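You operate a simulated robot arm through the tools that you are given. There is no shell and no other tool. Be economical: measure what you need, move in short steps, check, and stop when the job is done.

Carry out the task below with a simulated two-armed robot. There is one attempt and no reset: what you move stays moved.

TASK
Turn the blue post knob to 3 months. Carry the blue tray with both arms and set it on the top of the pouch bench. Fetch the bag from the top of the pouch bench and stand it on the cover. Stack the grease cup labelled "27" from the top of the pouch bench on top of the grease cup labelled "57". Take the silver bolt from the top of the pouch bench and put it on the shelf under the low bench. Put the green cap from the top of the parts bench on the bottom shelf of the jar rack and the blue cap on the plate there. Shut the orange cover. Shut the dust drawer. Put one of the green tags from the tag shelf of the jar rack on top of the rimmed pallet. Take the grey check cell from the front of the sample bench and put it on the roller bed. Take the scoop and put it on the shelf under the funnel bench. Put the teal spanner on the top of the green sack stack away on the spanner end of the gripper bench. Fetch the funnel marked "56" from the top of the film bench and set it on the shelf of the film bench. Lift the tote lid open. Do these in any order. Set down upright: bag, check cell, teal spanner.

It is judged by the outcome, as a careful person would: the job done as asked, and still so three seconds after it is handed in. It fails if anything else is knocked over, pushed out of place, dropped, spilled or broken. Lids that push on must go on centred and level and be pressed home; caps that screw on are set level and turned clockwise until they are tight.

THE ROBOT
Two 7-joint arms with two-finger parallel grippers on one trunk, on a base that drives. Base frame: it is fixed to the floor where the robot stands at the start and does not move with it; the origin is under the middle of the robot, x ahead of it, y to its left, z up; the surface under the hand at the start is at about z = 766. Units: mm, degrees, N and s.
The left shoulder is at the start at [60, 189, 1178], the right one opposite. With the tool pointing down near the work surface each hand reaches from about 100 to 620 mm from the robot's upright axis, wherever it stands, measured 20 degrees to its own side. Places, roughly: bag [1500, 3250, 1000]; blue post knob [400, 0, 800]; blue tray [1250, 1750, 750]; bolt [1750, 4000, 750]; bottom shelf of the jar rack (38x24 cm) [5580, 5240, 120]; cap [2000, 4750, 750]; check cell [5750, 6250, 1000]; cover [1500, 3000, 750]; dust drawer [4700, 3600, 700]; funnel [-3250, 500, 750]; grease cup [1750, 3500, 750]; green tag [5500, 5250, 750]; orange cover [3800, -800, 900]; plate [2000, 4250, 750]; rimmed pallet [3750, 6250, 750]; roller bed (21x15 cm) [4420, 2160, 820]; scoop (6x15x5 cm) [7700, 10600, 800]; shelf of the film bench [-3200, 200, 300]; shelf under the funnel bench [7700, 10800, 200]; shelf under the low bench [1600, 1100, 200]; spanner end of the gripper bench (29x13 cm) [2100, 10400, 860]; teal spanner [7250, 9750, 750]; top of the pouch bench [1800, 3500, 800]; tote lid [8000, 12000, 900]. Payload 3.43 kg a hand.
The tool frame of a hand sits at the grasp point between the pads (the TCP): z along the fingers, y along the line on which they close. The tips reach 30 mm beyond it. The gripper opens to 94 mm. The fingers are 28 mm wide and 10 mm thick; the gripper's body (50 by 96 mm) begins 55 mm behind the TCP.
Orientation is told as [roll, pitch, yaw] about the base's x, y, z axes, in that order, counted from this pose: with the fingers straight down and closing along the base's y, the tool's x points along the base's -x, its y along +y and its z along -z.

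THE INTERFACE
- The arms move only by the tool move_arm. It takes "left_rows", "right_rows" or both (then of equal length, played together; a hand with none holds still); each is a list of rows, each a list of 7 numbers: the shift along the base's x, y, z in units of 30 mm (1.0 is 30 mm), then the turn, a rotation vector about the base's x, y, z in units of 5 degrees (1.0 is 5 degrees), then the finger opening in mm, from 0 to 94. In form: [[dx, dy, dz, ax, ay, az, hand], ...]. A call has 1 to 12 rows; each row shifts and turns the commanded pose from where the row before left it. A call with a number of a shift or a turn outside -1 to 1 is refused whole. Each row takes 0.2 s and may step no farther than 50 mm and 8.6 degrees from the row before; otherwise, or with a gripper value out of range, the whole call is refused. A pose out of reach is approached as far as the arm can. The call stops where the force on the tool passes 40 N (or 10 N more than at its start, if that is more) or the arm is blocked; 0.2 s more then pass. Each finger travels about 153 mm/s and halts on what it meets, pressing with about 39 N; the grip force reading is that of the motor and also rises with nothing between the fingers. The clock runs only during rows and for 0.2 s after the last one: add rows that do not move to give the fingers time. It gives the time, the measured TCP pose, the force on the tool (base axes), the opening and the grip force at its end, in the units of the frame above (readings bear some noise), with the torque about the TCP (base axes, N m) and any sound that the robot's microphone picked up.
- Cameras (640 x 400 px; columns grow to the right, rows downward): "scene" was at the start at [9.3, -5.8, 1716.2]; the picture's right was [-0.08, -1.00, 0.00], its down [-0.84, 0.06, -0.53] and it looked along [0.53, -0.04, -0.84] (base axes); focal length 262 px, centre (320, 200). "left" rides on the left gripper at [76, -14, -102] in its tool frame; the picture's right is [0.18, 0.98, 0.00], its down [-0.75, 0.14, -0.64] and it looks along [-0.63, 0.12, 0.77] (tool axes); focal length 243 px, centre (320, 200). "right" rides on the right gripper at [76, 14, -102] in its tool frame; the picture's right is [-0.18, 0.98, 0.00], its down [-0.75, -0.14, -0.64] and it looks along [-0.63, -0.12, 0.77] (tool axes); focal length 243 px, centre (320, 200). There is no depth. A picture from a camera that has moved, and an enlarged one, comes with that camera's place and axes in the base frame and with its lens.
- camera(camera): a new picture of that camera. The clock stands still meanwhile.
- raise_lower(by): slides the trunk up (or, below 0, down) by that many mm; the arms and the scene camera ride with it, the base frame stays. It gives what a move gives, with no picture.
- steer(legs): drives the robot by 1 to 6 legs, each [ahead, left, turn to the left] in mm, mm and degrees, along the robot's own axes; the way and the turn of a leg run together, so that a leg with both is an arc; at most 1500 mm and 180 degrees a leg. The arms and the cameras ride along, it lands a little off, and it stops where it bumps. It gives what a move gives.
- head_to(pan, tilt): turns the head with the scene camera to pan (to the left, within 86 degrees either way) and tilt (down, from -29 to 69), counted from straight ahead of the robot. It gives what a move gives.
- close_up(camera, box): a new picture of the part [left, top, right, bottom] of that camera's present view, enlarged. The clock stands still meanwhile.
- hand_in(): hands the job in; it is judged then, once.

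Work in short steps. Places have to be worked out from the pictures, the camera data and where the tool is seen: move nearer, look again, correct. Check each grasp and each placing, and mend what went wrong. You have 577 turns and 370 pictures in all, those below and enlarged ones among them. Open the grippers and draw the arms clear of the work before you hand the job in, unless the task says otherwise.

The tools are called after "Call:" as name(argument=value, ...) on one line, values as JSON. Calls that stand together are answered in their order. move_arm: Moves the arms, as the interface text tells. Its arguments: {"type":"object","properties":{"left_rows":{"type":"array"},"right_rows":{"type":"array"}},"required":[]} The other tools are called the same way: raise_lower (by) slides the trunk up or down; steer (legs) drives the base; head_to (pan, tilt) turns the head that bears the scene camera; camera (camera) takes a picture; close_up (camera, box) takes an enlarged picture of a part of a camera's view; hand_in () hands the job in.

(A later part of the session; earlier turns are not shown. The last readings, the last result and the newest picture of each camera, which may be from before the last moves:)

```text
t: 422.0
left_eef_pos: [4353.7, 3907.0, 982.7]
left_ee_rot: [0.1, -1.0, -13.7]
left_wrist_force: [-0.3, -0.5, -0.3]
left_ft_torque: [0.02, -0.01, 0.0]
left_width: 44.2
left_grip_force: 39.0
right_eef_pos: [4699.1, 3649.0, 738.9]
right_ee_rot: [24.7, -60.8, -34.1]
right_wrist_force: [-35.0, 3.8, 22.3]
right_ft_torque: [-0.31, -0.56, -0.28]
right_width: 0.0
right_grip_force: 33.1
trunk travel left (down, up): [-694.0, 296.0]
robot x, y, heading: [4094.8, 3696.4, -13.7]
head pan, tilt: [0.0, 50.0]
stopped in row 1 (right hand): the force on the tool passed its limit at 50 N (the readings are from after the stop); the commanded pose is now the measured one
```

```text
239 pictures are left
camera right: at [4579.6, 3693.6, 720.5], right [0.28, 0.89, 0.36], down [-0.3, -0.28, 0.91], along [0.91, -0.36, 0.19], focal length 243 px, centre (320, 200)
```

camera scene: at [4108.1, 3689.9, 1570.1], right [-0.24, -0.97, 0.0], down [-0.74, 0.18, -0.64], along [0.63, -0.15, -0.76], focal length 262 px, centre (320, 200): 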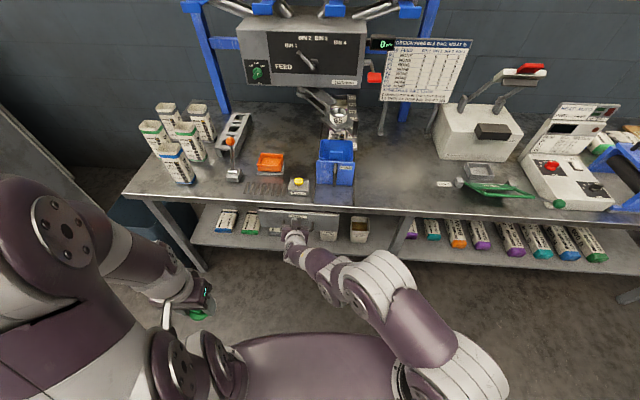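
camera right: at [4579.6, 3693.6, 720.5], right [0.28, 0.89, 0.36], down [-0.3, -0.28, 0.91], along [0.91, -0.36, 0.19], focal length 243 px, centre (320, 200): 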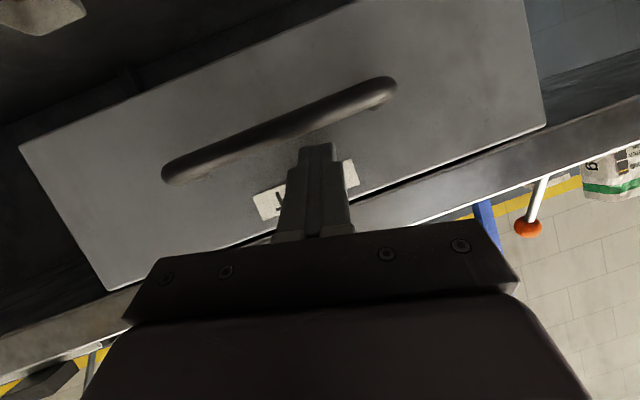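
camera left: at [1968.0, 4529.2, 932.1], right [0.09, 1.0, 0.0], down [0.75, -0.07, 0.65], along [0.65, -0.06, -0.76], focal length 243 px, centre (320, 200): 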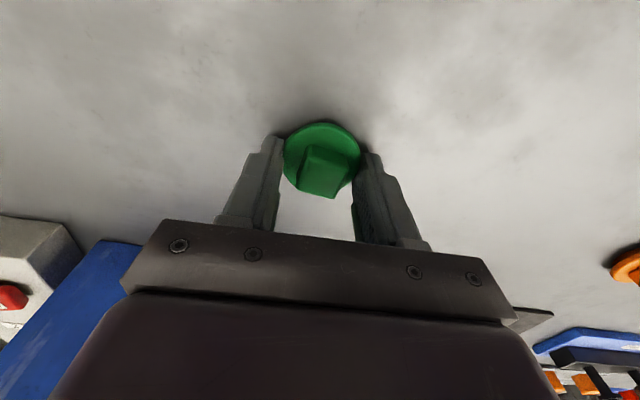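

The drawer is fully shut. Pull the hand back, back off, and restore the hand's vertical pose.

Call:
move_arm(right_rows=[[-0.8, 0.2, 0, 0, 0, 0, 0], [-0.8, 0.2, 0, 0, 0, 0, 0], [-0.8, 0.2, 0, 0, 0, 0, 0], [-0.8, 0.2, 0, 0, 0, 0, 0]])

Call:
steer(legs=[[-350, 0, 0]])

Call:
raise_lower(by=156)

Call:
move_arm(right_rows=[[0, 0, 0.6, 0.061, 0.98, 0.075, 30], [0, 0, 0.6, 0.061, 0.98, 0.075, 30], [0, 0, 0.6, 0.061, 0.98, 0.075, 60], [0, 0, 0.6, 0.061, 0.98, 0.075, 60], [0, 0, 0.6, 0.061, 0.98, 0.075, 60], [0, 0, 0.6, 0.061, 0.98, 0.075, 60], [0, -0.2, 0.6, 0.061, 0.98, 0.075, 60], [0, -0.2, 0.6, 0.061, 0.98, 0.075, 60], [0, -0.2, 0.6, 0.061, 0.98, 0.075, 60], [0, -0.2, 0.6, 0.061, 0.98, 0.075, 60], [0, -0.2, 0.5, 0.061, 0.98, 0.075, 60], [0, -0.2, 0.5, 0.061, 0.98, 0.075, 60]])

Call:
move_arm(right_rows=[[0, 0, 0, 0.06, 0.98, 0.07, 60], [0, 0, 0, 0, 0, 0, 60]])

Call:
camera(camera="scene")

```text
t: 423.2
left_eef_pos: [4361.2, 3906.7, 980.2]
left_ee_rot: [0.0, -0.6, -13.6]
left_wrist_force: [0.0, -0.2, 0.0]
left_ft_torque: [-0.02, 0.02, -0.01]
left_width: 44.4
left_grip_force: 39.3
right_eef_pos: [4626.3, 3674.2, 760.2]
right_ee_rot: [29.3, -61.2, -39.1]
right_wrist_force: [0.1, 1.1, 0.3]
right_ft_torque: [-0.01, 0.0, -0.04]
right_width: 0.0
right_grip_force: 32.9
trunk travel left (down, up): [-694.0, 296.0]
robot x, y, heading: [4092.6, 3693.4, -13.8]
head pan, tilt: [0.0, 50.0]
stopped in row 4 (right hand): the arm was blocked; the commanded pose is now the measured one
```

```text
t: 425.4
left_eef_pos: [4023.8, 3990.1, 980.9]
left_ee_rot: [0.1, -0.7, -14.1]
left_wrist_force: [-0.2, -0.2, 0.5]
left_ft_torque: [0.02, 0.0, -0.01]
left_width: 44.7
left_grip_force: 39.0
right_eef_pos: [4290.1, 3757.0, 763.1]
right_ee_rot: [30.4, -61.6, -40.4]
right_wrist_force: [0.3, -0.8, 0.5]
right_ft_torque: [0.0, -0.02, -0.02]
right_width: 0.0
right_grip_force: 33.5
trunk travel left (down, up): [-694.0, 296.0]
robot x, y, heading: [3759.8, 3782.7, -14.0]
head pan, tilt: [0.0, 50.0]
```

```text
t: 427.2
left_eef_pos: [4023.7, 3989.4, 1135.9]
left_ee_rot: [0.0, -0.6, -14.0]
left_wrist_force: [0.1, 0.3, -0.1]
left_ft_torque: [0.02, 0.02, -0.02]
left_width: 44.4
left_grip_force: 39.0
right_eef_pos: [4291.4, 3756.5, 920.0]
right_ee_rot: [30.6, -61.6, -40.5]
right_wrist_force: [-0.3, 0.0, 0.4]
right_ft_torque: [-0.02, 0.02, 0.0]
right_width: 0.0
right_grip_force: 33.5
trunk travel left (down, up): [-850.0, 140.0]
robot x, y, heading: [3751.4, 3780.3, -14.1]
head pan, tilt: [0.0, 50.0]
```

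```text
t: 429.8
left_eef_pos: [4023.4, 3989.9, 1135.9]
left_ee_rot: [0.0, -0.5, -14.0]
left_wrist_force: [-0.5, -0.5, -0.9]
left_ft_torque: [0.02, 0.01, 0.03]
left_width: 44.3
left_grip_force: 39.6
right_eef_pos: [4292.6, 3719.8, 1128.1]
right_ee_rot: [1.2, -6.6, -16.7]
right_wrist_force: [-0.2, -0.1, -0.3]
right_ft_torque: [-0.01, 0.05, 0.0]
right_width: 60.0
right_grip_force: 0.0
trunk travel left (down, up): [-850.0, 140.0]
robot x, y, heading: [3759.2, 3779.1, -14.1]
head pan, tilt: [0.0, 50.0]
```

```text
t: 430.4
left_eef_pos: [4023.9, 3989.6, 1137.6]
left_ee_rot: [0.1, -0.7, -14.0]
left_wrist_force: [-0.2, -0.1, 0.0]
left_ft_torque: [0.01, -0.01, -0.02]
left_width: 44.4
left_grip_force: 39.0
right_eef_pos: [4276.4, 3714.5, 1119.7]
right_ee_rot: [0.1, -1.9, -16.3]
right_wrist_force: [0.7, -1.4, 0.1]
right_ft_torque: [-0.01, 0.0, 0.02]
right_width: 59.9
right_grip_force: 0.0
right hand out of reach, approached as far as the arm can: row 1
trunk travel left (down, up): [-850.0, 140.0]
robot x, y, heading: [3755.3, 3781.3, -14.1]
head pan, tilt: [0.0, 50.0]
```

```text
238 pictures are left
camera scene: at [3773.1, 3773.2, 1726.0], right [-0.24, -0.97, 0.0], down [-0.74, 0.19, -0.64], along [0.62, -0.16, -0.77], focal length 262 px, centre (320, 200)
```

scene: 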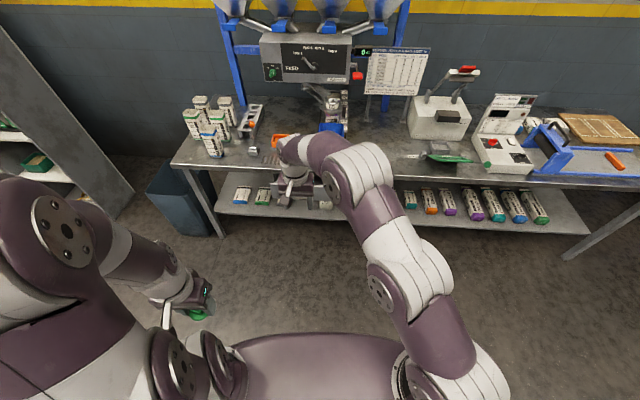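

Retract the right arm and drive to the jar rack.

Call:
move_arm(right_rows=[[-0.9, 0.22, 0, 0.1, 0.38, 0.4, 60], [-0.9, 0.22, 0, 0, 0, 0, 60], [-0.9, 0.22, 0, 0, 0, 0, 60], [-0.9, 0.22, 0, 0, 0, 0, 60], [-0.9, 0.22, 0, 0, 0, 0, 60]])

Call:
steer(legs=[[250, 920, 0], [250, 900, 0]])

Call:
head_to(pan=0, tilt=35)

Call:
camera(camera="scene")

```text
t: 431.6
left_eef_pos: [4022.7, 3989.6, 1137.8]
left_ee_rot: [0.0, -0.7, -14.0]
left_wrist_force: [-0.1, -0.4, -0.1]
left_ft_torque: [0.01, -0.04, -0.02]
left_width: 44.2
left_grip_force: 39.1
right_eef_pos: [4139.2, 3748.7, 1117.8]
right_ee_rot: [0.0, 0.0, -14.4]
right_wrist_force: [-0.5, 0.1, -0.5]
right_ft_torque: [-0.04, -0.03, 0.02]
right_width: 60.2
right_grip_force: 0.0
trunk travel left (down, up): [-850.0, 140.0]
robot x, y, heading: [3755.8, 3778.7, -14.5]
head pan, tilt: [0.0, 50.0]
```

```text
t: 441.1
left_eef_pos: [5031.2, 5561.8, 1137.9]
left_ee_rot: [0.2, -0.7, -18.4]
left_wrist_force: [0.5, 1.0, 0.6]
left_ft_torque: [-0.04, 0.0, -0.01]
left_width: 44.5
left_grip_force: 38.5
right_eef_pos: [5127.3, 5312.7, 1117.5]
right_ee_rot: [0.1, 0.0, -18.7]
right_wrist_force: [0.7, 0.2, 0.0]
right_ft_torque: [0.0, 0.01, -0.02]
right_width: 60.0
right_grip_force: 0.1
trunk travel left (down, up): [-850.0, 140.0]
robot x, y, heading: [4751.5, 5371.3, -18.8]
head pan, tilt: [0.0, 50.0]
```

```text
t: 441.8
left_eef_pos: [5031.6, 5560.7, 1137.9]
left_ee_rot: [0.0, -0.8, -18.4]
left_wrist_force: [-0.2, -0.2, 0.0]
left_ft_torque: [-0.01, 0.01, 0.01]
left_width: 44.4
left_grip_force: 38.9
right_eef_pos: [5128.3, 5311.2, 1118.7]
right_ee_rot: [0.1, 0.0, -18.6]
right_wrist_force: [0.2, -0.1, 0.2]
right_ft_torque: [0.0, 0.0, -0.03]
right_width: 59.9
right_grip_force: 0.0
trunk travel left (down, up): [-850.0, 140.0]
robot x, y, heading: [4749.7, 5372.3, -18.4]
head pan, tilt: [0.0, 35.0]
```

```text
237 pictures are left
camera scene: at [4776.1, 5361.6, 1747.7], right [-0.32, -0.95, 0.0], down [-0.54, 0.18, -0.82], along [0.78, -0.26, -0.57], focal length 262 px, centre (320, 200)
```

scene: 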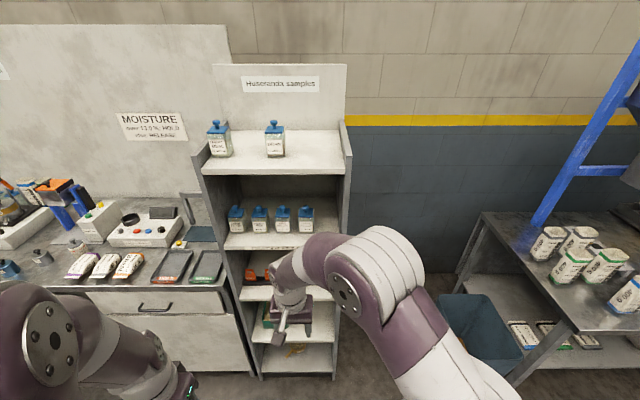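

Clear the right arm upward/right and zoom on the rack's lower shelves.

Call:
move_arm(right_rows=[[-0.5, -0.8, 0.5, 0, 0, 0, 60], [-0.5, -1, 0.5, 0, 0, 0, 60], [-0.5, -1, 0.5, 0, 0, 0, 60], [-0.5, -1, 0.5, 0, 0, 0, 60], [-0.5, -1, 0.5, 0, 0, 0, 60]])

Call:
close_up(camera="scene", box=[180, 110, 380, 390])

```text
t: 443.0
left_eef_pos: [5030.5, 5560.3, 1136.9]
left_ee_rot: [0.1, -0.8, -18.3]
left_wrist_force: [-0.4, -0.1, -0.2]
left_ft_torque: [-0.05, -0.01, 0.0]
left_width: 44.7
left_grip_force: 38.8
right_eef_pos: [5051.5, 5167.9, 1192.2]
right_ee_rot: [0.1, 0.1, -18.7]
right_wrist_force: [0.0, -0.3, -0.1]
right_ft_torque: [0.0, 0.0, -0.01]
right_width: 59.9
right_grip_force: 0.1
trunk travel left (down, up): [-850.0, 140.0]
robot x, y, heading: [4748.4, 5374.3, -18.5]
head pan, tilt: [0.0, 35.0]
```

```text
1.43 times, centred on (280, 250) of scene
camera zoom: at [4774.5, 5360.0, 1747.8], right [-0.32, -0.95, 0.0], down [-0.54, 0.18, -0.82], along [0.78, -0.26, -0.57], focal length 375 px, centre (377, 129)
```

zoom: 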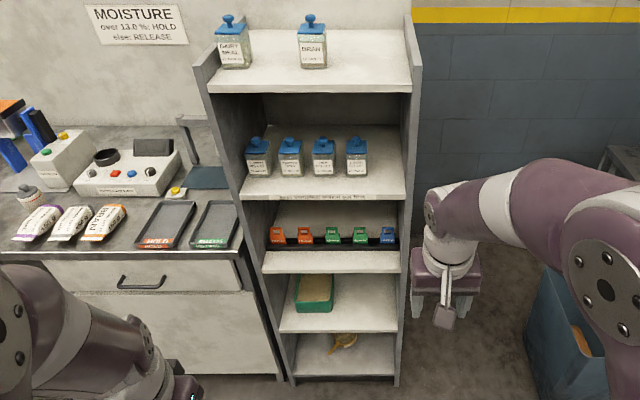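

Bottom shelf z≈120 with ~330 mm clearance; cap target ≈ (5515,5341). Lower the trunk, and bring the left hand forward with a slight forward tilt.

Call:
raise_lower(by=-400)

Call:
raise_lower(by=-400)

Call:
move_arm(left_rows=[[0.78, -0.86, 0, 0, 0, 0, 10], [0.78, -0.86, 0, 0, 0, 0, 10], [0.78, -0.86, 0, 0, 0, 0, 10], [0.78, -0.86, 0, -0.317, -0.948, 0, 10], [0.78, -0.86, 0, -0.317, -0.948, 0, 10], [0.78, -0.86, 0, -0.317, -0.948, 0, 10], [0.78, -0.86, 0, -0.317, -0.948, 0, 10], [0.78, -0.86, 0, -0.317, -0.948, 0, 10]])

Call:
camera(camera="scene")

Call:
camera(camera="left")

```text
t: 446.9
left_eef_pos: [5031.3, 5561.2, 737.8]
left_ee_rot: [0.0, -0.7, -18.4]
left_wrist_force: [-0.3, -0.7, -1.1]
left_ft_torque: [-0.01, 0.03, 0.01]
left_width: 44.2
left_grip_force: 39.3
right_eef_pos: [5052.1, 5167.7, 791.2]
right_ee_rot: [0.2, -0.1, -18.7]
right_wrist_force: [-0.1, -0.3, -0.4]
right_ft_torque: [-0.04, -0.01, -0.02]
right_width: 60.2
right_grip_force: 0.1
trunk travel left (down, up): [-450.0, 540.0]
robot x, y, heading: [4750.7, 5373.3, -18.4]
head pan, tilt: [0.0, 35.0]
```

```text
t: 450.7
left_eef_pos: [5031.3, 5561.7, 336.4]
left_ee_rot: [0.1, -0.7, -18.5]
left_wrist_force: [0.5, 0.6, -0.1]
left_ft_torque: [0.0, 0.04, 0.01]
left_width: 44.4
left_grip_force: 38.8
right_eef_pos: [5053.3, 5167.5, 392.7]
right_ee_rot: [0.1, 0.0, -18.7]
right_wrist_force: [-0.9, -0.2, 1.0]
right_ft_torque: [0.0, -0.01, -0.02]
right_width: 60.0
right_grip_force: 0.0
trunk travel left (down, up): [-50.0, 940.0]
robot x, y, heading: [4748.2, 5369.4, -18.5]
head pan, tilt: [0.0, 35.0]
```

```text
t: 452.5
left_eef_pos: [5218.5, 5354.5, 334.8]
left_ee_rot: [0.0, -25.7, -18.5]
left_wrist_force: [0.4, -0.1, 0.0]
left_ft_torque: [0.0, 0.04, 0.01]
left_width: 44.3
left_grip_force: 39.0
right_eef_pos: [5052.7, 5168.2, 392.4]
right_ee_rot: [0.1, 0.0, -18.6]
right_wrist_force: [-0.3, 0.4, 0.2]
right_ft_torque: [0.03, -0.02, 0.0]
right_width: 60.3
right_grip_force: 0.0
trunk travel left (down, up): [-50.0, 940.0]
robot x, y, heading: [4744.2, 5372.7, -18.5]
head pan, tilt: [0.0, 35.0]
```

```text
235 pictures are left
camera scene: at [4775.9, 5361.2, 947.8], right [-0.32, -0.95, 0.0], down [-0.54, 0.18, -0.82], along [0.78, -0.26, -0.57], focal length 262 px, centre (320, 200)
```

scene: 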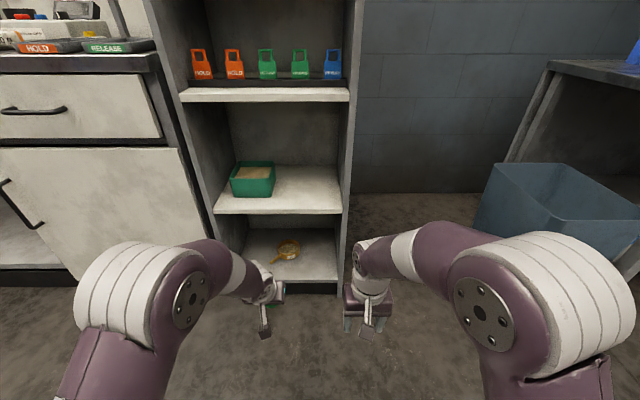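

```text
234 pictures are left
camera left: at [5105.6, 5375.6, 394.3], right [0.15, 0.98, -0.08], down [0.42, 0.01, 0.91], along [0.89, -0.17, -0.42], focal length 243 px, centre (320, 200)
```

left: 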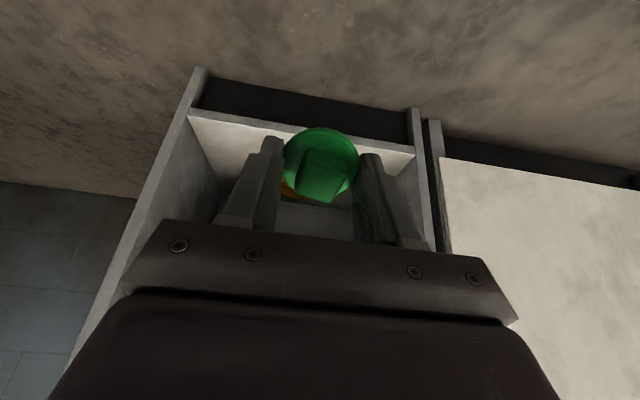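

Lower the hand to z≈215, then drive in.

Call:
move_arm(left_rows=[[0, 0, -1, 0, 0, 0, 10], [0, 0, -1, 0, 0, 0, 10], [0, 0, -1, 0, 0, 0, 10], [0, 0, -1, 0, 0, 0, 10], [0, 0, 0, 0, 0, 0, 10]])

Call:
steer(legs=[[230, 71, 1.5]])

Call:
camera(camera="left")

Call:
camera(camera="scene")

```text
t: 453.7
left_eef_pos: [5216.2, 5354.4, 215.1]
left_ee_rot: [0.1, -25.6, -18.5]
left_wrist_force: [0.1, -0.5, -1.5]
left_ft_torque: [0.0, 0.0, 0.01]
left_width: 44.0
left_grip_force: 38.5
right_eef_pos: [5052.6, 5168.3, 391.7]
right_ee_rot: [0.1, 0.0, -18.7]
right_wrist_force: [0.5, -0.4, 0.1]
right_ft_torque: [0.02, 0.01, 0.01]
right_width: 60.0
right_grip_force: 0.1
trunk travel left (down, up): [-50.0, 940.0]
robot x, y, heading: [4749.3, 5374.1, -18.3]
head pan, tilt: [0.0, 35.0]
```

```text
t: 455.5
left_eef_pos: [5466.4, 5360.3, 214.7]
left_ee_rot: [0.0, -25.6, -16.9]
left_wrist_force: [-0.3, -0.6, -0.2]
left_ft_torque: [-0.01, -0.02, 0.01]
left_width: 44.2
left_grip_force: 39.6
right_eef_pos: [5307.1, 5170.6, 391.9]
right_ee_rot: [0.2, 0.0, -17.1]
right_wrist_force: [0.5, -0.4, -0.2]
right_ft_torque: [0.0, 0.01, -0.02]
right_width: 60.1
right_grip_force: 0.1
trunk travel left (down, up): [-50.0, 940.0]
robot x, y, heading: [4999.5, 5366.1, -17.0]
head pan, tilt: [0.0, 35.0]
```

```text
233 pictures are left
camera left: at [5353.4, 5380.1, 273.3], right [0.13, 0.99, -0.08], down [0.43, 0.02, 0.91], along [0.9, -0.15, -0.42], focal length 243 px, centre (320, 200)
```

left: 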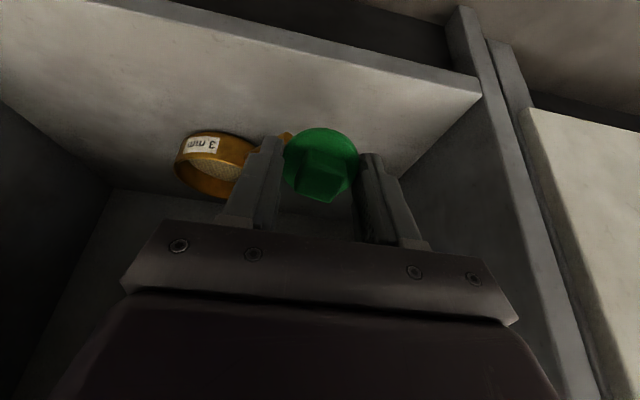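

```text
232 pictures are left
camera scene: at [5025.8, 5356.4, 947.8], right [-0.29, -0.96, 0.0], down [-0.55, 0.17, -0.82], along [0.78, -0.24, -0.57], focal length 262 px, centre (320, 200)
```

scene: 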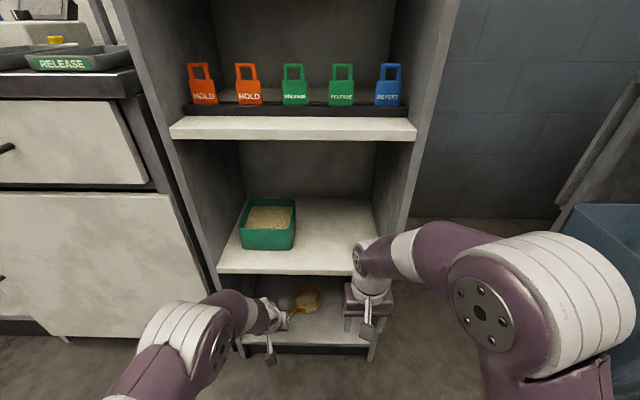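

Zoom to see the sieve's handle.

Call:
close_up(camera="scene", box=[220, 270, 400, 370])

Call:
close_up(camera="left", box=[160, 90, 480, 250])

```text
3.56 times, centred on (310, 320) of scene
camera zoom: at [5025.8, 5356.4, 947.8], right [-0.29, -0.96, 0.0], down [-0.55, 0.17, -0.82], along [0.78, -0.24, -0.57], focal length 932 px, centre (356, -227)
```

zoom: 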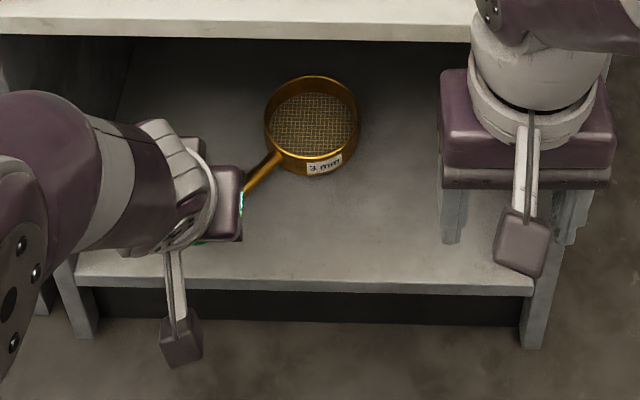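

```text
2.00 times, centred on (320, 170) of left
camera zoom: at [5353.4, 5380.1, 273.3], right [0.13, 0.99, -0.08], down [0.43, 0.02, 0.91], along [0.9, -0.15, -0.42], focal length 485 px, centre (320, 260)
```

zoom: 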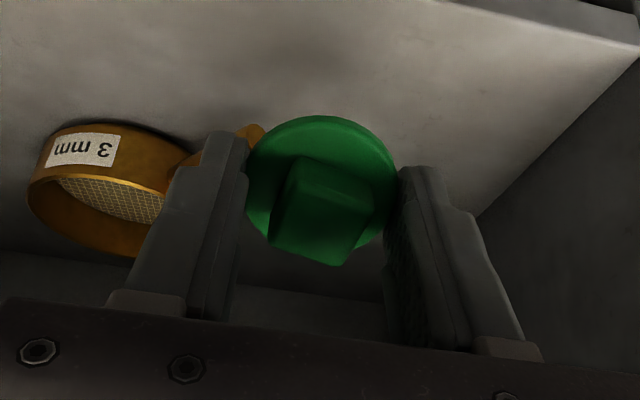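

The sieve handle ends near the current spot; choose the left-front corner: target ≈ (5512,5387). Move there, reduce tilt, and lower.

Call:
move_arm(left_rows=[[0.5, 0.3, 0, 0, 0, 0, 10], [0.5, 0.3, 0, 0, 0, 0, 10], [0.5, 0.3, 0, 0, 0, 0, 10], [0, 0, 0, 0.292, 0.956, 0, 10], [0, 0, 0, 0.292, 0.956, 0, 10], [0, 0, 0, 0.292, 0.956, 0, 10], [0, 0, -0.5, 0, 0, 0, 10], [0, 0, 0, 0, 0, 0, 10]])

Call:
camera(camera="left")

Call:
close_up(camera="scene", box=[180, 230, 400, 370])

```text
t: 457.5
left_eef_pos: [5477.6, 5400.6, 189.4]
left_ee_rot: [0.2, -7.4, -17.0]
left_wrist_force: [-0.7, -1.0, 0.1]
left_ft_torque: [-0.03, 0.01, 0.01]
left_width: 44.2
left_grip_force: 38.5
right_eef_pos: [5301.3, 5177.6, 390.9]
right_ee_rot: [0.1, -0.1, -16.6]
right_wrist_force: [-0.4, -0.1, -0.1]
right_ft_torque: [0.0, -0.03, -0.02]
right_width: 60.1
right_grip_force: 0.0
trunk travel left (down, up): [-50.0, 940.0]
robot x, y, heading: [4989.6, 5372.5, -16.6]
head pan, tilt: [0.0, 35.0]
stopped in row 8 (left hand): the arm was blocked; the commanded pose is now the measured one
```

```text
229 pictures are left
camera left: at [5388.5, 5412.7, 279.6], right [0.11, 0.99, -0.02], down [0.68, -0.06, 0.73], along [0.73, -0.1, -0.68], focal length 243 px, centre (320, 200)
```

left: 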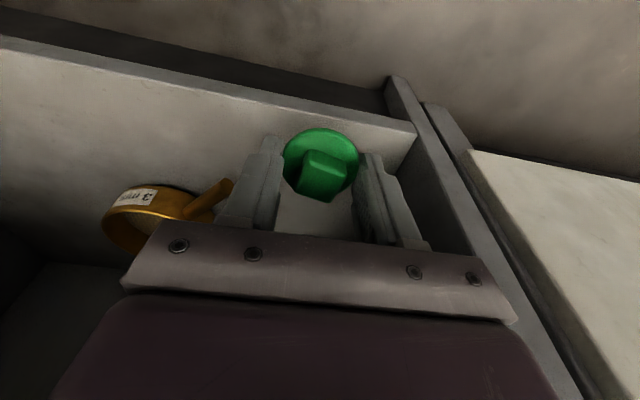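

```text
2.86 times, centred on (290, 300) of scene
camera zoom: at [5017.7, 5362.3, 946.8], right [-0.28, -0.96, 0.0], down [-0.55, 0.16, -0.82], along [0.79, -0.23, -0.57], focal length 749 px, centre (406, -86)
```

zoom: 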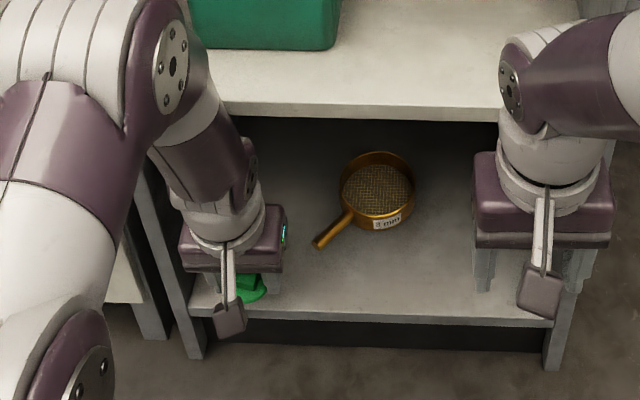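

The forearm met the upper shelf front. Back off slightly, re-tilt, lower the trunk further, and go in again.

Call:
steer(legs=[[-90, 0, 0]])

Call:
move_arm(left_rows=[[0, 0, 0.5, -0.29, -0.956, 0, 10], [0, 0, 0.5, -0.29, -0.956, 0, 10], [0, 0, 0.5, -0.29, -0.956, 0, 10], [0, 0, 0.5, -0.29, -0.956, 0, 10], [0, 0, 0, -0.29, -0.956, 0, 10]])

Call:
raise_lower(by=-48)

Call:
steer(legs=[[120, 0, 0]])

Call:
camera(camera="left")

Call:
close_up(camera="scene", box=[180, 230, 400, 370])

```text
t: 458.6
left_eef_pos: [5396.1, 5426.0, 190.6]
left_ee_rot: [0.2, -7.8, -16.8]
left_wrist_force: [0.7, -0.5, -0.8]
left_ft_torque: [-0.01, 0.01, 0.01]
left_width: 44.2
left_grip_force: 38.9
right_eef_pos: [5216.9, 5203.0, 391.5]
right_ee_rot: [0.1, 0.0, -16.5]
right_wrist_force: [-0.4, 1.0, 0.6]
right_ft_torque: [0.01, -0.01, 0.04]
right_width: 60.2
right_grip_force: 0.1
trunk travel left (down, up): [-50.0, 940.0]
robot x, y, heading: [4904.1, 5392.6, -16.7]
head pan, tilt: [0.0, 35.0]
```

```text
t: 459.8
left_eef_pos: [5396.5, 5426.2, 251.5]
left_ee_rot: [0.5, -31.4, -16.9]
left_wrist_force: [0.0, -0.2, -0.8]
left_ft_torque: [-0.01, 0.0, -0.03]
left_width: 44.6
left_grip_force: 39.4
right_eef_pos: [5216.6, 5203.5, 392.5]
right_ee_rot: [0.1, 0.0, -16.6]
right_wrist_force: [-1.1, 0.2, -0.1]
right_ft_torque: [0.01, 0.0, -0.01]
right_width: 60.0
right_grip_force: 0.0
trunk travel left (down, up): [-50.0, 940.0]
robot x, y, heading: [4902.7, 5394.8, -16.1]
head pan, tilt: [0.0, 35.0]
```

```text
t: 460.7
left_eef_pos: [5396.7, 5427.9, 202.5]
left_ee_rot: [0.5, -31.3, -16.9]
left_wrist_force: [-0.6, -0.5, -0.7]
left_ft_torque: [0.02, -0.01, -0.01]
left_width: 44.4
left_grip_force: 39.1
right_eef_pos: [5216.2, 5204.0, 343.7]
right_ee_rot: [0.0, 0.0, -16.6]
right_wrist_force: [0.6, -0.1, 0.0]
right_ft_torque: [-0.01, 0.0, 0.0]
right_width: 60.1
right_grip_force: 0.0
trunk travel left (down, up): [-2.0, 988.0]
robot x, y, heading: [4909.4, 5394.7, -16.3]
head pan, tilt: [0.0, 35.0]
```

```text
t: 461.9
left_eef_pos: [5509.0, 5394.0, 204.1]
left_ee_rot: [0.4, -31.1, -16.9]
left_wrist_force: [-0.6, 0.1, -0.3]
left_ft_torque: [0.0, -0.02, 0.01]
left_width: 44.2
left_grip_force: 39.3
right_eef_pos: [5329.3, 5170.5, 343.4]
right_ee_rot: [0.0, 0.0, -16.5]
right_wrist_force: [1.3, 1.0, -0.1]
right_ft_torque: [0.02, 0.01, -0.02]
right_width: 60.0
right_grip_force: 0.0
trunk travel left (down, up): [-2.0, 988.0]
robot x, y, heading: [5019.0, 5365.6, -16.4]
head pan, tilt: [0.0, 35.0]
```

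```text
227 pictures are left
camera left: at [5391.1, 5413.2, 250.7], right [0.13, 0.99, -0.09], down [0.34, 0.04, 0.94], along [0.93, -0.15, -0.33], focal length 243 px, centre (320, 200)
```

left: 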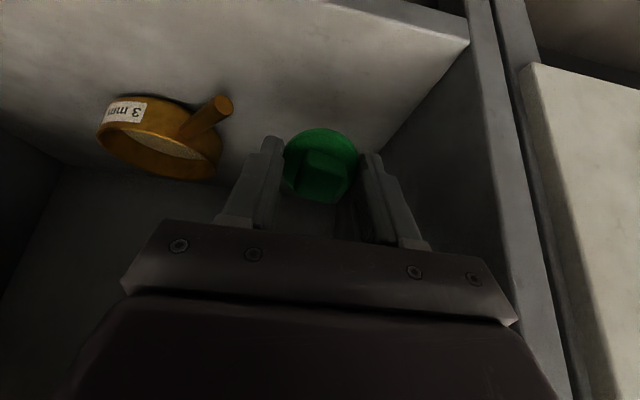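

```text
2.86 times, centred on (290, 300) of scene
camera zoom: at [5045.8, 5353.7, 899.8], right [-0.28, -0.96, 0.0], down [-0.55, 0.16, -0.82], along [0.79, -0.23, -0.57], focal length 749 px, centre (406, -86)
```

zoom: 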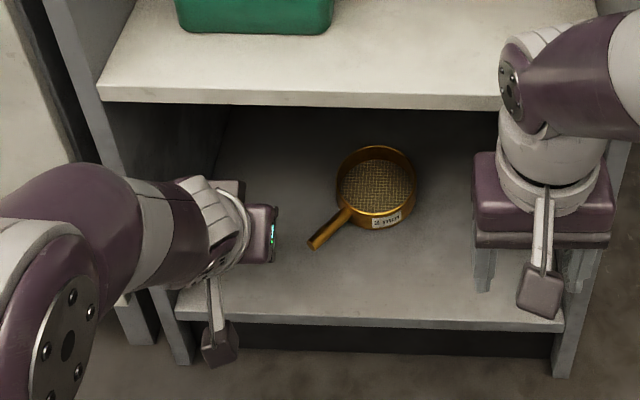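

Clear now. Lower to contact.

Call:
move_arm(left_rows=[[0, 0, -0.3, 0, 0, 0, 10], [0, 0, -0.2, 0, 0, 0, 10], [0, 0, -0.15, 0, 0, 0, 10], [0, 0, -0.15, 0, 0, 0, 10], [0, 0, -0.15, 0, 0, 0, 10], [0, 0, -0.15, 0, 0, 0, 10], [0, 0, -0.15, 0, 0, 0, 10], [0, 0, 0, 0, 0, 0, 10]])

Call:
camera(camera="left")

```text
t: 463.7
left_eef_pos: [5508.2, 5393.4, 166.4]
left_ee_rot: [0.6, -31.0, -16.9]
left_wrist_force: [0.1, -0.4, -0.6]
left_ft_torque: [-0.01, 0.03, -0.02]
left_width: 44.0
left_grip_force: 38.5
right_eef_pos: [5328.7, 5169.9, 342.6]
right_ee_rot: [0.1, 0.0, -16.6]
right_wrist_force: [-1.1, -0.2, -0.4]
right_ft_torque: [-0.03, 0.02, 0.0]
right_width: 60.0
right_grip_force: 0.0
trunk travel left (down, up): [-2.0, 988.0]
robot x, y, heading: [5020.5, 5363.3, -16.4]
head pan, tilt: [0.0, 35.0]
```

```text
225 pictures are left
camera left: at [5390.8, 5413.2, 213.1], right [0.13, 0.99, -0.09], down [0.34, 0.04, 0.94], along [0.93, -0.15, -0.33], focal length 243 px, centre (320, 200)
```

left: 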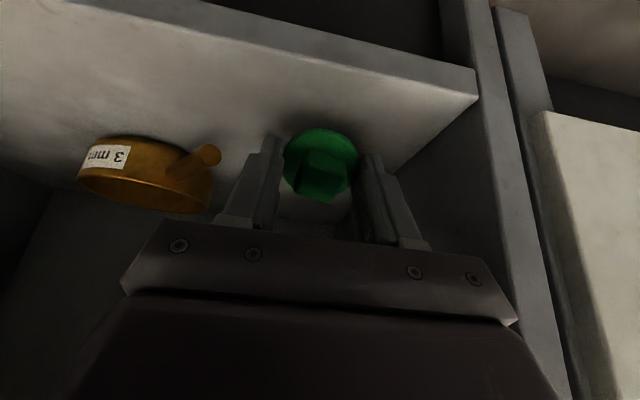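

Call:
move_arm(left_rows=[[0, 0, -0.15, 0, 0, 0, 10], [0, 0, -0.15, 0, 0, 0, 10], [0, 0, -0.15, 0, 0, 0, 10], [0, 0, -0.15, 0, 0, 0, 10], [0, 0, -0.15, 0, 0, 0, 10], [0, 0, -0.15, 0, 0, 0, 10], [0, 0, -0.15, 0, 0, 0, 10], [0, 0, -0.15, 0, 0, 0, 10]])

Call:
camera(camera="left")

```text
t: 464.8
left_eef_pos: [5514.8, 5391.5, 152.5]
left_ee_rot: [0.7, -32.3, -17.0]
left_wrist_force: [-1.8, 0.6, 21.6]
left_ft_torque: [-0.02, 0.08, -0.04]
left_width: 43.9
left_grip_force: 39.5
right_eef_pos: [5328.1, 5169.1, 344.4]
right_ee_rot: [0.1, -0.1, -16.5]
right_wrist_force: [0.0, -0.2, -0.3]
right_ft_torque: [0.04, 0.04, 0.01]
right_width: 60.0
right_grip_force: 0.0
trunk travel left (down, up): [-2.0, 988.0]
robot x, y, heading: [5020.8, 5362.2, -16.3]
head pan, tilt: [0.0, 35.0]
stopped in row 5 (left hand): the force on the tool passed its limit at 58 N (the readings are from after the stop); the commanded pose is now the measured one
```

```text
224 pictures are left
camera left: at [5396.3, 5411.2, 198.3], right [0.13, 0.99, -0.09], down [0.32, 0.04, 0.95], along [0.94, -0.15, -0.31], focal length 243 px, centre (320, 200)
```

left: 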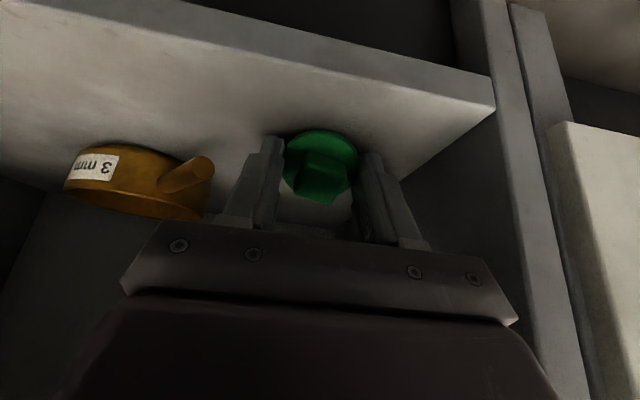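

Contact with the shelf. Release and withdraw back along the tool direction.

Call:
move_arm(left_rows=[[0, 0, 0.05, 0, 0, 0, 60], [0, 0, 0, 0, 0, 0, 60], [-0.4, 0.12, 0.6, 0, 0, 0, 60], [-0.5, 0.15, 0.6, 0, 0, 0, 60], [-0.5, 0.15, 0.3, 0, 0, 0, 60]])

Call:
camera(camera="left")

```text
t: 466.0
left_eef_pos: [5471.9, 5404.5, 198.4]
left_ee_rot: [0.5, -31.5, -16.9]
left_wrist_force: [0.3, -0.2, 0.3]
left_ft_torque: [-0.01, 0.0, 0.01]
left_width: 59.8
left_grip_force: 0.1
right_eef_pos: [5329.2, 5170.8, 343.5]
right_ee_rot: [0.0, 0.0, -16.6]
right_wrist_force: [0.2, -0.1, -0.3]
right_ft_torque: [-0.03, -0.01, 0.03]
right_width: 59.9
right_grip_force: 0.1
trunk travel left (down, up): [-2.0, 988.0]
robot x, y, heading: [5019.8, 5362.6, -16.4]
head pan, tilt: [0.0, 35.0]
```

```text
223 pictures are left
camera left: at [5353.2, 5424.1, 244.7], right [0.13, 0.99, -0.09], down [0.33, 0.04, 0.94], along [0.93, -0.15, -0.32], focal length 243 px, centre (320, 200)
```

left: 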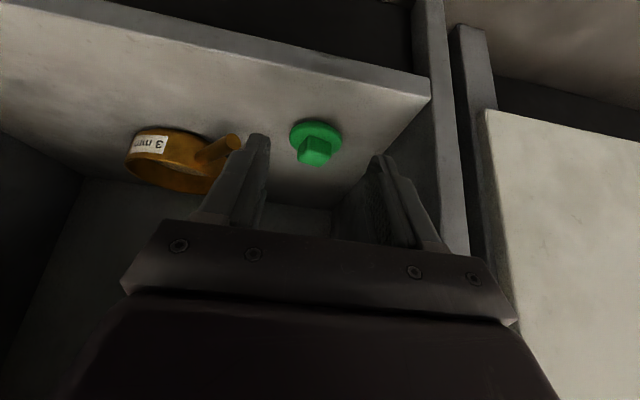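

Cap rests flat on the bottom shelf. Back off, raise the trunk and look at the tags.

Call:
steer(legs=[[-280, 0, 0]])

Call:
raise_lower(by=400)

Call:
raise_lower(by=140)

Call:
head_to(pan=0, tilt=35)

Call:
close_up(camera="scene", box=[200, 60, 440, 260])

```text
t: 468.0
left_eef_pos: [5200.6, 5484.8, 198.5]
left_ee_rot: [0.5, -31.7, -16.9]
left_wrist_force: [0.6, 0.6, 0.4]
left_ft_torque: [0.0, 0.01, -0.02]
left_width: 60.0
left_grip_force: 0.2
right_eef_pos: [5057.3, 5249.6, 343.4]
right_ee_rot: [0.0, 0.0, -16.5]
right_wrist_force: [0.0, 0.4, 0.5]
right_ft_torque: [0.0, -0.01, 0.0]
right_width: 60.0
right_grip_force: 0.1
trunk travel left (down, up): [-2.0, 988.0]
robot x, y, heading: [4741.5, 5442.6, -16.6]
head pan, tilt: [0.0, 35.0]
```

```text
t: 471.8
left_eef_pos: [5201.0, 5486.0, 598.5]
left_ee_rot: [0.5, -31.6, -16.8]
left_wrist_force: [1.0, -0.4, -0.2]
left_ft_torque: [0.03, 0.0, 0.01]
left_width: 59.9
left_grip_force: 0.0
right_eef_pos: [5057.9, 5250.1, 744.3]
right_ee_rot: [0.1, -0.1, -16.5]
right_wrist_force: [-0.1, -0.1, -0.1]
right_ft_torque: [-0.04, 0.0, 0.0]
right_width: 60.0
right_grip_force: 0.1
trunk travel left (down, up): [-402.0, 588.0]
robot x, y, heading: [4746.6, 5440.3, -16.1]
head pan, tilt: [0.0, 35.0]
```

```text
t: 473.5
left_eef_pos: [5200.9, 5484.7, 738.8]
left_ee_rot: [0.5, -31.6, -16.9]
left_wrist_force: [-0.3, 0.3, -0.1]
left_ft_torque: [0.01, 0.01, 0.01]
left_width: 60.1
left_grip_force: 0.0
right_eef_pos: [5058.5, 5249.1, 883.6]
right_ee_rot: [0.1, 0.0, -16.5]
right_wrist_force: [0.2, 0.1, 0.3]
right_ft_torque: [0.01, 0.02, -0.02]
right_width: 59.9
right_grip_force: 0.0
trunk travel left (down, up): [-542.0, 448.0]
robot x, y, heading: [4749.9, 5440.2, -16.3]
head pan, tilt: [0.0, 35.0]
```

```text
t: 474.1
left_eef_pos: [5200.2, 5484.8, 737.9]
left_ee_rot: [0.5, -31.7, -16.9]
left_wrist_force: [0.8, 0.2, -0.2]
left_ft_torque: [0.0, 0.0, -0.03]
left_width: 59.8
left_grip_force: 0.0
right_eef_pos: [5057.7, 5249.7, 883.2]
right_ee_rot: [0.1, 0.0, -16.6]
right_wrist_force: [-0.3, 0.3, 0.8]
right_ft_torque: [0.01, 0.03, 0.03]
right_width: 60.0
right_grip_force: 0.0
trunk travel left (down, up): [-542.0, 448.0]
robot x, y, heading: [4748.2, 5441.3, -16.5]
head pan, tilt: [0.0, 35.0]
```

```text
2.00 times, centred on (320, 160) of scene
camera zoom: at [4774.0, 5433.5, 1439.8], right [-0.28, -0.96, 0.0], down [-0.55, 0.16, -0.82], along [0.79, -0.23, -0.57], focal length 524 px, centre (320, 280)
```

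zoom: 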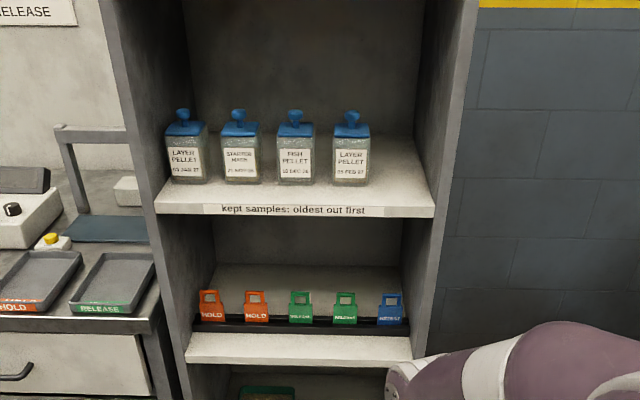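

Green tag (third) at ≈ (5517,5254,849), 44 mm wide. Tilt the left hand to nearly horizontal at tag height.

Call:
move_arm(left_rows=[[0.2, -0.06, 0.36, -0.284, -0.959, 0, 66], [0.2, -0.06, 0.36, -0.284, -0.959, 0, 66], [0.2, -0.06, 0.36, -0.284, -0.959, 0, 66], [0.2, -0.06, 0.36, -0.284, -0.959, 0, 66], [0.2, -0.06, 0.36, -0.284, -0.959, 0, 66], [0.2, -0.06, 0.36, -0.284, -0.959, 0, 66], [0.2, -0.06, 0.36, -0.284, -0.959, 0, 66], [0.2, -0.06, 0.36, -0.284, -0.959, 0, 66], [0.2, -0.06, 0.36, -0.284, -0.959, 0, 66], [0.2, -0.06, 0.36, -0.284, -0.959, 0, 66]])

Call:
camera(camera="left")

```text
t: 476.3
left_eef_pos: [5286.9, 5419.3, 865.5]
left_ee_rot: [1.3, -81.2, -17.4]
left_wrist_force: [-0.2, -0.7, 1.2]
left_ft_torque: [-0.01, 0.0, -0.01]
left_width: 66.1
left_grip_force: 0.1
left hand out of reach, approached as far as the arm can: row 2, 3, 5, 6, 7, 8, 9, 10
right_eef_pos: [5058.3, 5249.8, 883.8]
right_ee_rot: [0.1, 0.0, -16.5]
right_wrist_force: [-0.2, 0.3, -0.5]
right_ft_torque: [0.0, 0.01, 0.01]
right_width: 60.0
right_grip_force: 0.1
trunk travel left (down, up): [-542.0, 448.0]
robot x, y, heading: [4746.5, 5441.6, -16.2]
head pan, tilt: [0.0, 35.0]
```

```text
221 pictures are left
camera left: at [5173.3, 5435.8, 804.9], right [0.25, 0.95, -0.18], down [-0.46, 0.28, 0.84], along [0.85, -0.12, 0.51], focal length 243 px, centre (320, 200)
```

left: 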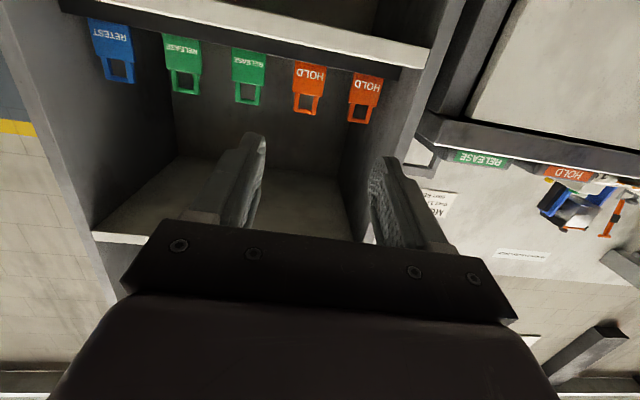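

Hand horizontal at tag height. Drive right 96 and ahead 200, then lower 27 mm.

Call:
steer(legs=[[200, -96, 0]])

Call:
move_arm(left_rows=[[0, 0, -0.45, 0, 0, 0, 66], [0, 0, -0.45, 0, 0, 0, 66], [0, 0, 0, 0, 0, 0, 66]])

Call:
camera(camera="left")

Call:
camera(camera="scene")

```text
t: 478.0
left_eef_pos: [5451.2, 5269.5, 864.6]
left_ee_rot: [1.4, -81.1, -17.3]
left_wrist_force: [0.8, -0.4, -0.5]
left_ft_torque: [0.01, -0.03, 0.02]
left_width: 66.0
left_grip_force: 0.1
right_eef_pos: [5223.3, 5098.3, 883.8]
right_ee_rot: [0.1, 0.1, -16.3]
right_wrist_force: [0.5, -1.2, -0.2]
right_ft_torque: [0.01, -0.01, -0.01]
right_width: 59.8
right_grip_force: 0.0
trunk travel left (down, up): [-542.0, 448.0]
robot x, y, heading: [4912.1, 5290.9, -15.9]
head pan, tilt: [0.0, 35.0]
```

```text
t: 478.8
left_eef_pos: [5461.0, 5264.6, 850.4]
left_ee_rot: [1.8, -80.9, -17.4]
left_wrist_force: [-0.5, -0.3, -0.7]
left_ft_torque: [-0.03, -0.04, 0.01]
left_width: 66.1
left_grip_force: 0.0
left hand out of reach, approached as far as the arm can: row 1, 2
right_eef_pos: [5222.9, 5100.8, 883.3]
right_ee_rot: [0.1, 0.0, -16.3]
right_wrist_force: [-0.4, 0.3, 0.2]
right_ft_torque: [-0.01, 0.04, -0.01]
right_width: 60.0
right_grip_force: 0.2
trunk travel left (down, up): [-542.0, 448.0]
robot x, y, heading: [4913.0, 5290.4, -16.3]
head pan, tilt: [0.0, 35.0]
```

```text
220 pictures are left
camera left: at [5348.1, 5281.6, 791.7], right [0.24, 0.95, -0.18], down [-0.46, 0.27, 0.85], along [0.86, -0.12, 0.5], focal length 243 px, centre (320, 200)
```

left: 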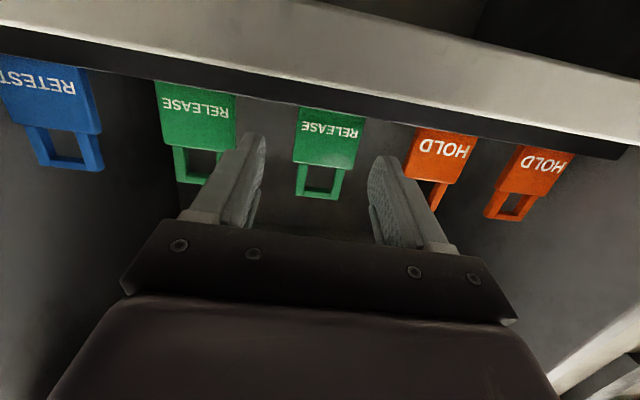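

```text
219 pictures are left
camera scene: at [4938.2, 5282.8, 1439.8], right [-0.28, -0.96, 0.0], down [-0.55, 0.16, -0.82], along [0.79, -0.23, -0.57], focal length 262 px, centre (320, 200)
```

scene: 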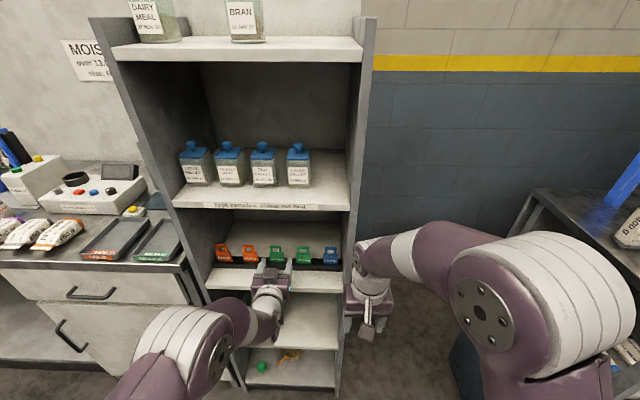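

Tag is centred between the fingers. Lower the trunk 12 mm and drive in 50 mm.

Call:
raise_lower(by=-12)

Call:
steer(legs=[[48, 6, 0]])

Call:
camera(camera="left")

```text
t: 479.4
left_eef_pos: [5461.3, 5264.1, 838.9]
left_ee_rot: [1.8, -80.7, -17.6]
left_wrist_force: [-0.4, -0.6, 0.0]
left_ft_torque: [-0.01, 0.0, -0.02]
left_width: 66.1
left_grip_force: 0.0
right_eef_pos: [5223.0, 5100.5, 871.9]
right_ee_rot: [0.1, 0.0, -16.4]
right_wrist_force: [-0.2, 0.1, -0.5]
right_ft_torque: [0.0, 0.0, -0.02]
right_width: 60.0
right_grip_force: 0.0
trunk travel left (down, up): [-530.0, 460.0]
robot x, y, heading: [4912.8, 5289.6, -16.1]
head pan, tilt: [0.0, 35.0]
```

```text
t: 480.3
left_eef_pos: [5509.5, 5256.2, 838.3]
left_ee_rot: [1.7, -80.7, -17.3]
left_wrist_force: [-0.8, 0.3, 0.5]
left_ft_torque: [0.01, 0.0, -0.02]
left_width: 65.9
left_grip_force: 0.0
right_eef_pos: [5271.8, 5093.2, 869.9]
right_ee_rot: [0.1, 0.2, -16.4]
right_wrist_force: [0.9, -0.8, -1.7]
right_ft_torque: [0.0, 0.04, -0.03]
right_width: 60.2
right_grip_force: 0.1
trunk travel left (down, up): [-530.0, 460.0]
robot x, y, heading: [4956.5, 5281.3, -15.9]
head pan, tilt: [0.0, 35.0]
```

```text
218 pictures are left
camera left: at [5396.9, 5273.9, 778.9], right [0.24, 0.95, -0.18], down [-0.46, 0.27, 0.85], along [0.86, -0.12, 0.5], focal length 243 px, centre (320, 200)
```

left: 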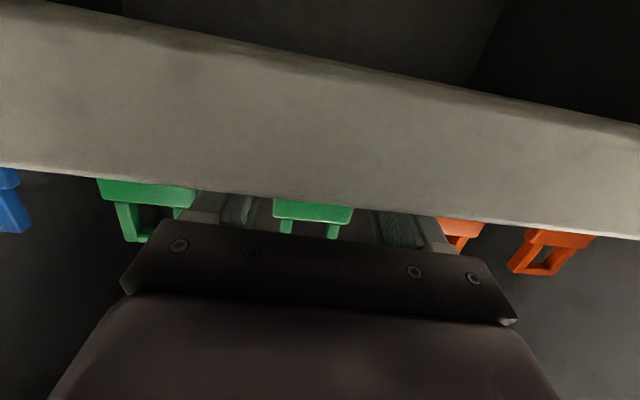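

Tag is between the fingers. Close.

Call:
move_arm(left_rows=[[0, 0, 0, 0, 0, 0, 20], [0, 0, 0, 0, 0, 0, 20], [0, 0, 0, 0, 0, 0, 20]])

Call:
close_up(camera="scene", box=[180, 190, 360, 310])

```text
t: 481.1
left_eef_pos: [5509.3, 5257.0, 839.7]
left_ee_rot: [1.8, -80.8, -17.6]
left_wrist_force: [-0.1, -0.3, 0.0]
left_ft_torque: [-0.02, 0.0, 0.01]
left_width: 47.2
left_grip_force: 38.8
right_eef_pos: [5270.5, 5093.5, 872.2]
right_ee_rot: [0.1, 0.1, -16.3]
right_wrist_force: [-0.1, 0.0, 0.5]
right_ft_torque: [0.0, 0.02, -0.01]
right_width: 59.7
right_grip_force: 0.1
trunk travel left (down, up): [-530.0, 460.0]
robot x, y, heading: [4958.2, 5280.7, -16.1]
head pan, tilt: [0.0, 35.0]
```

```text
3.33 times, centred on (270, 250) of scene
camera zoom: at [4986.0, 5275.1, 1427.8], right [-0.28, -0.96, 0.0], down [-0.55, 0.16, -0.82], along [0.79, -0.23, -0.57], focal length 874 px, centre (487, 33)
```

zoom: 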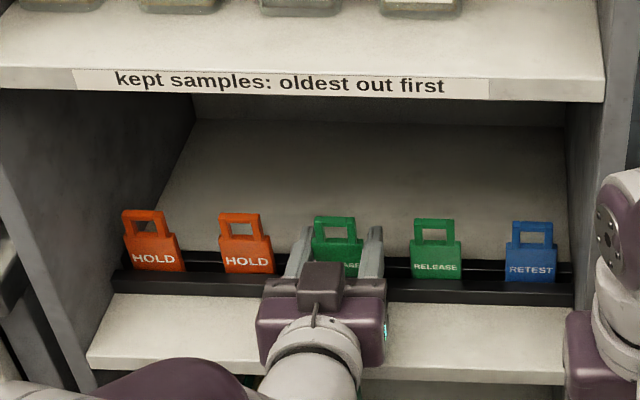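

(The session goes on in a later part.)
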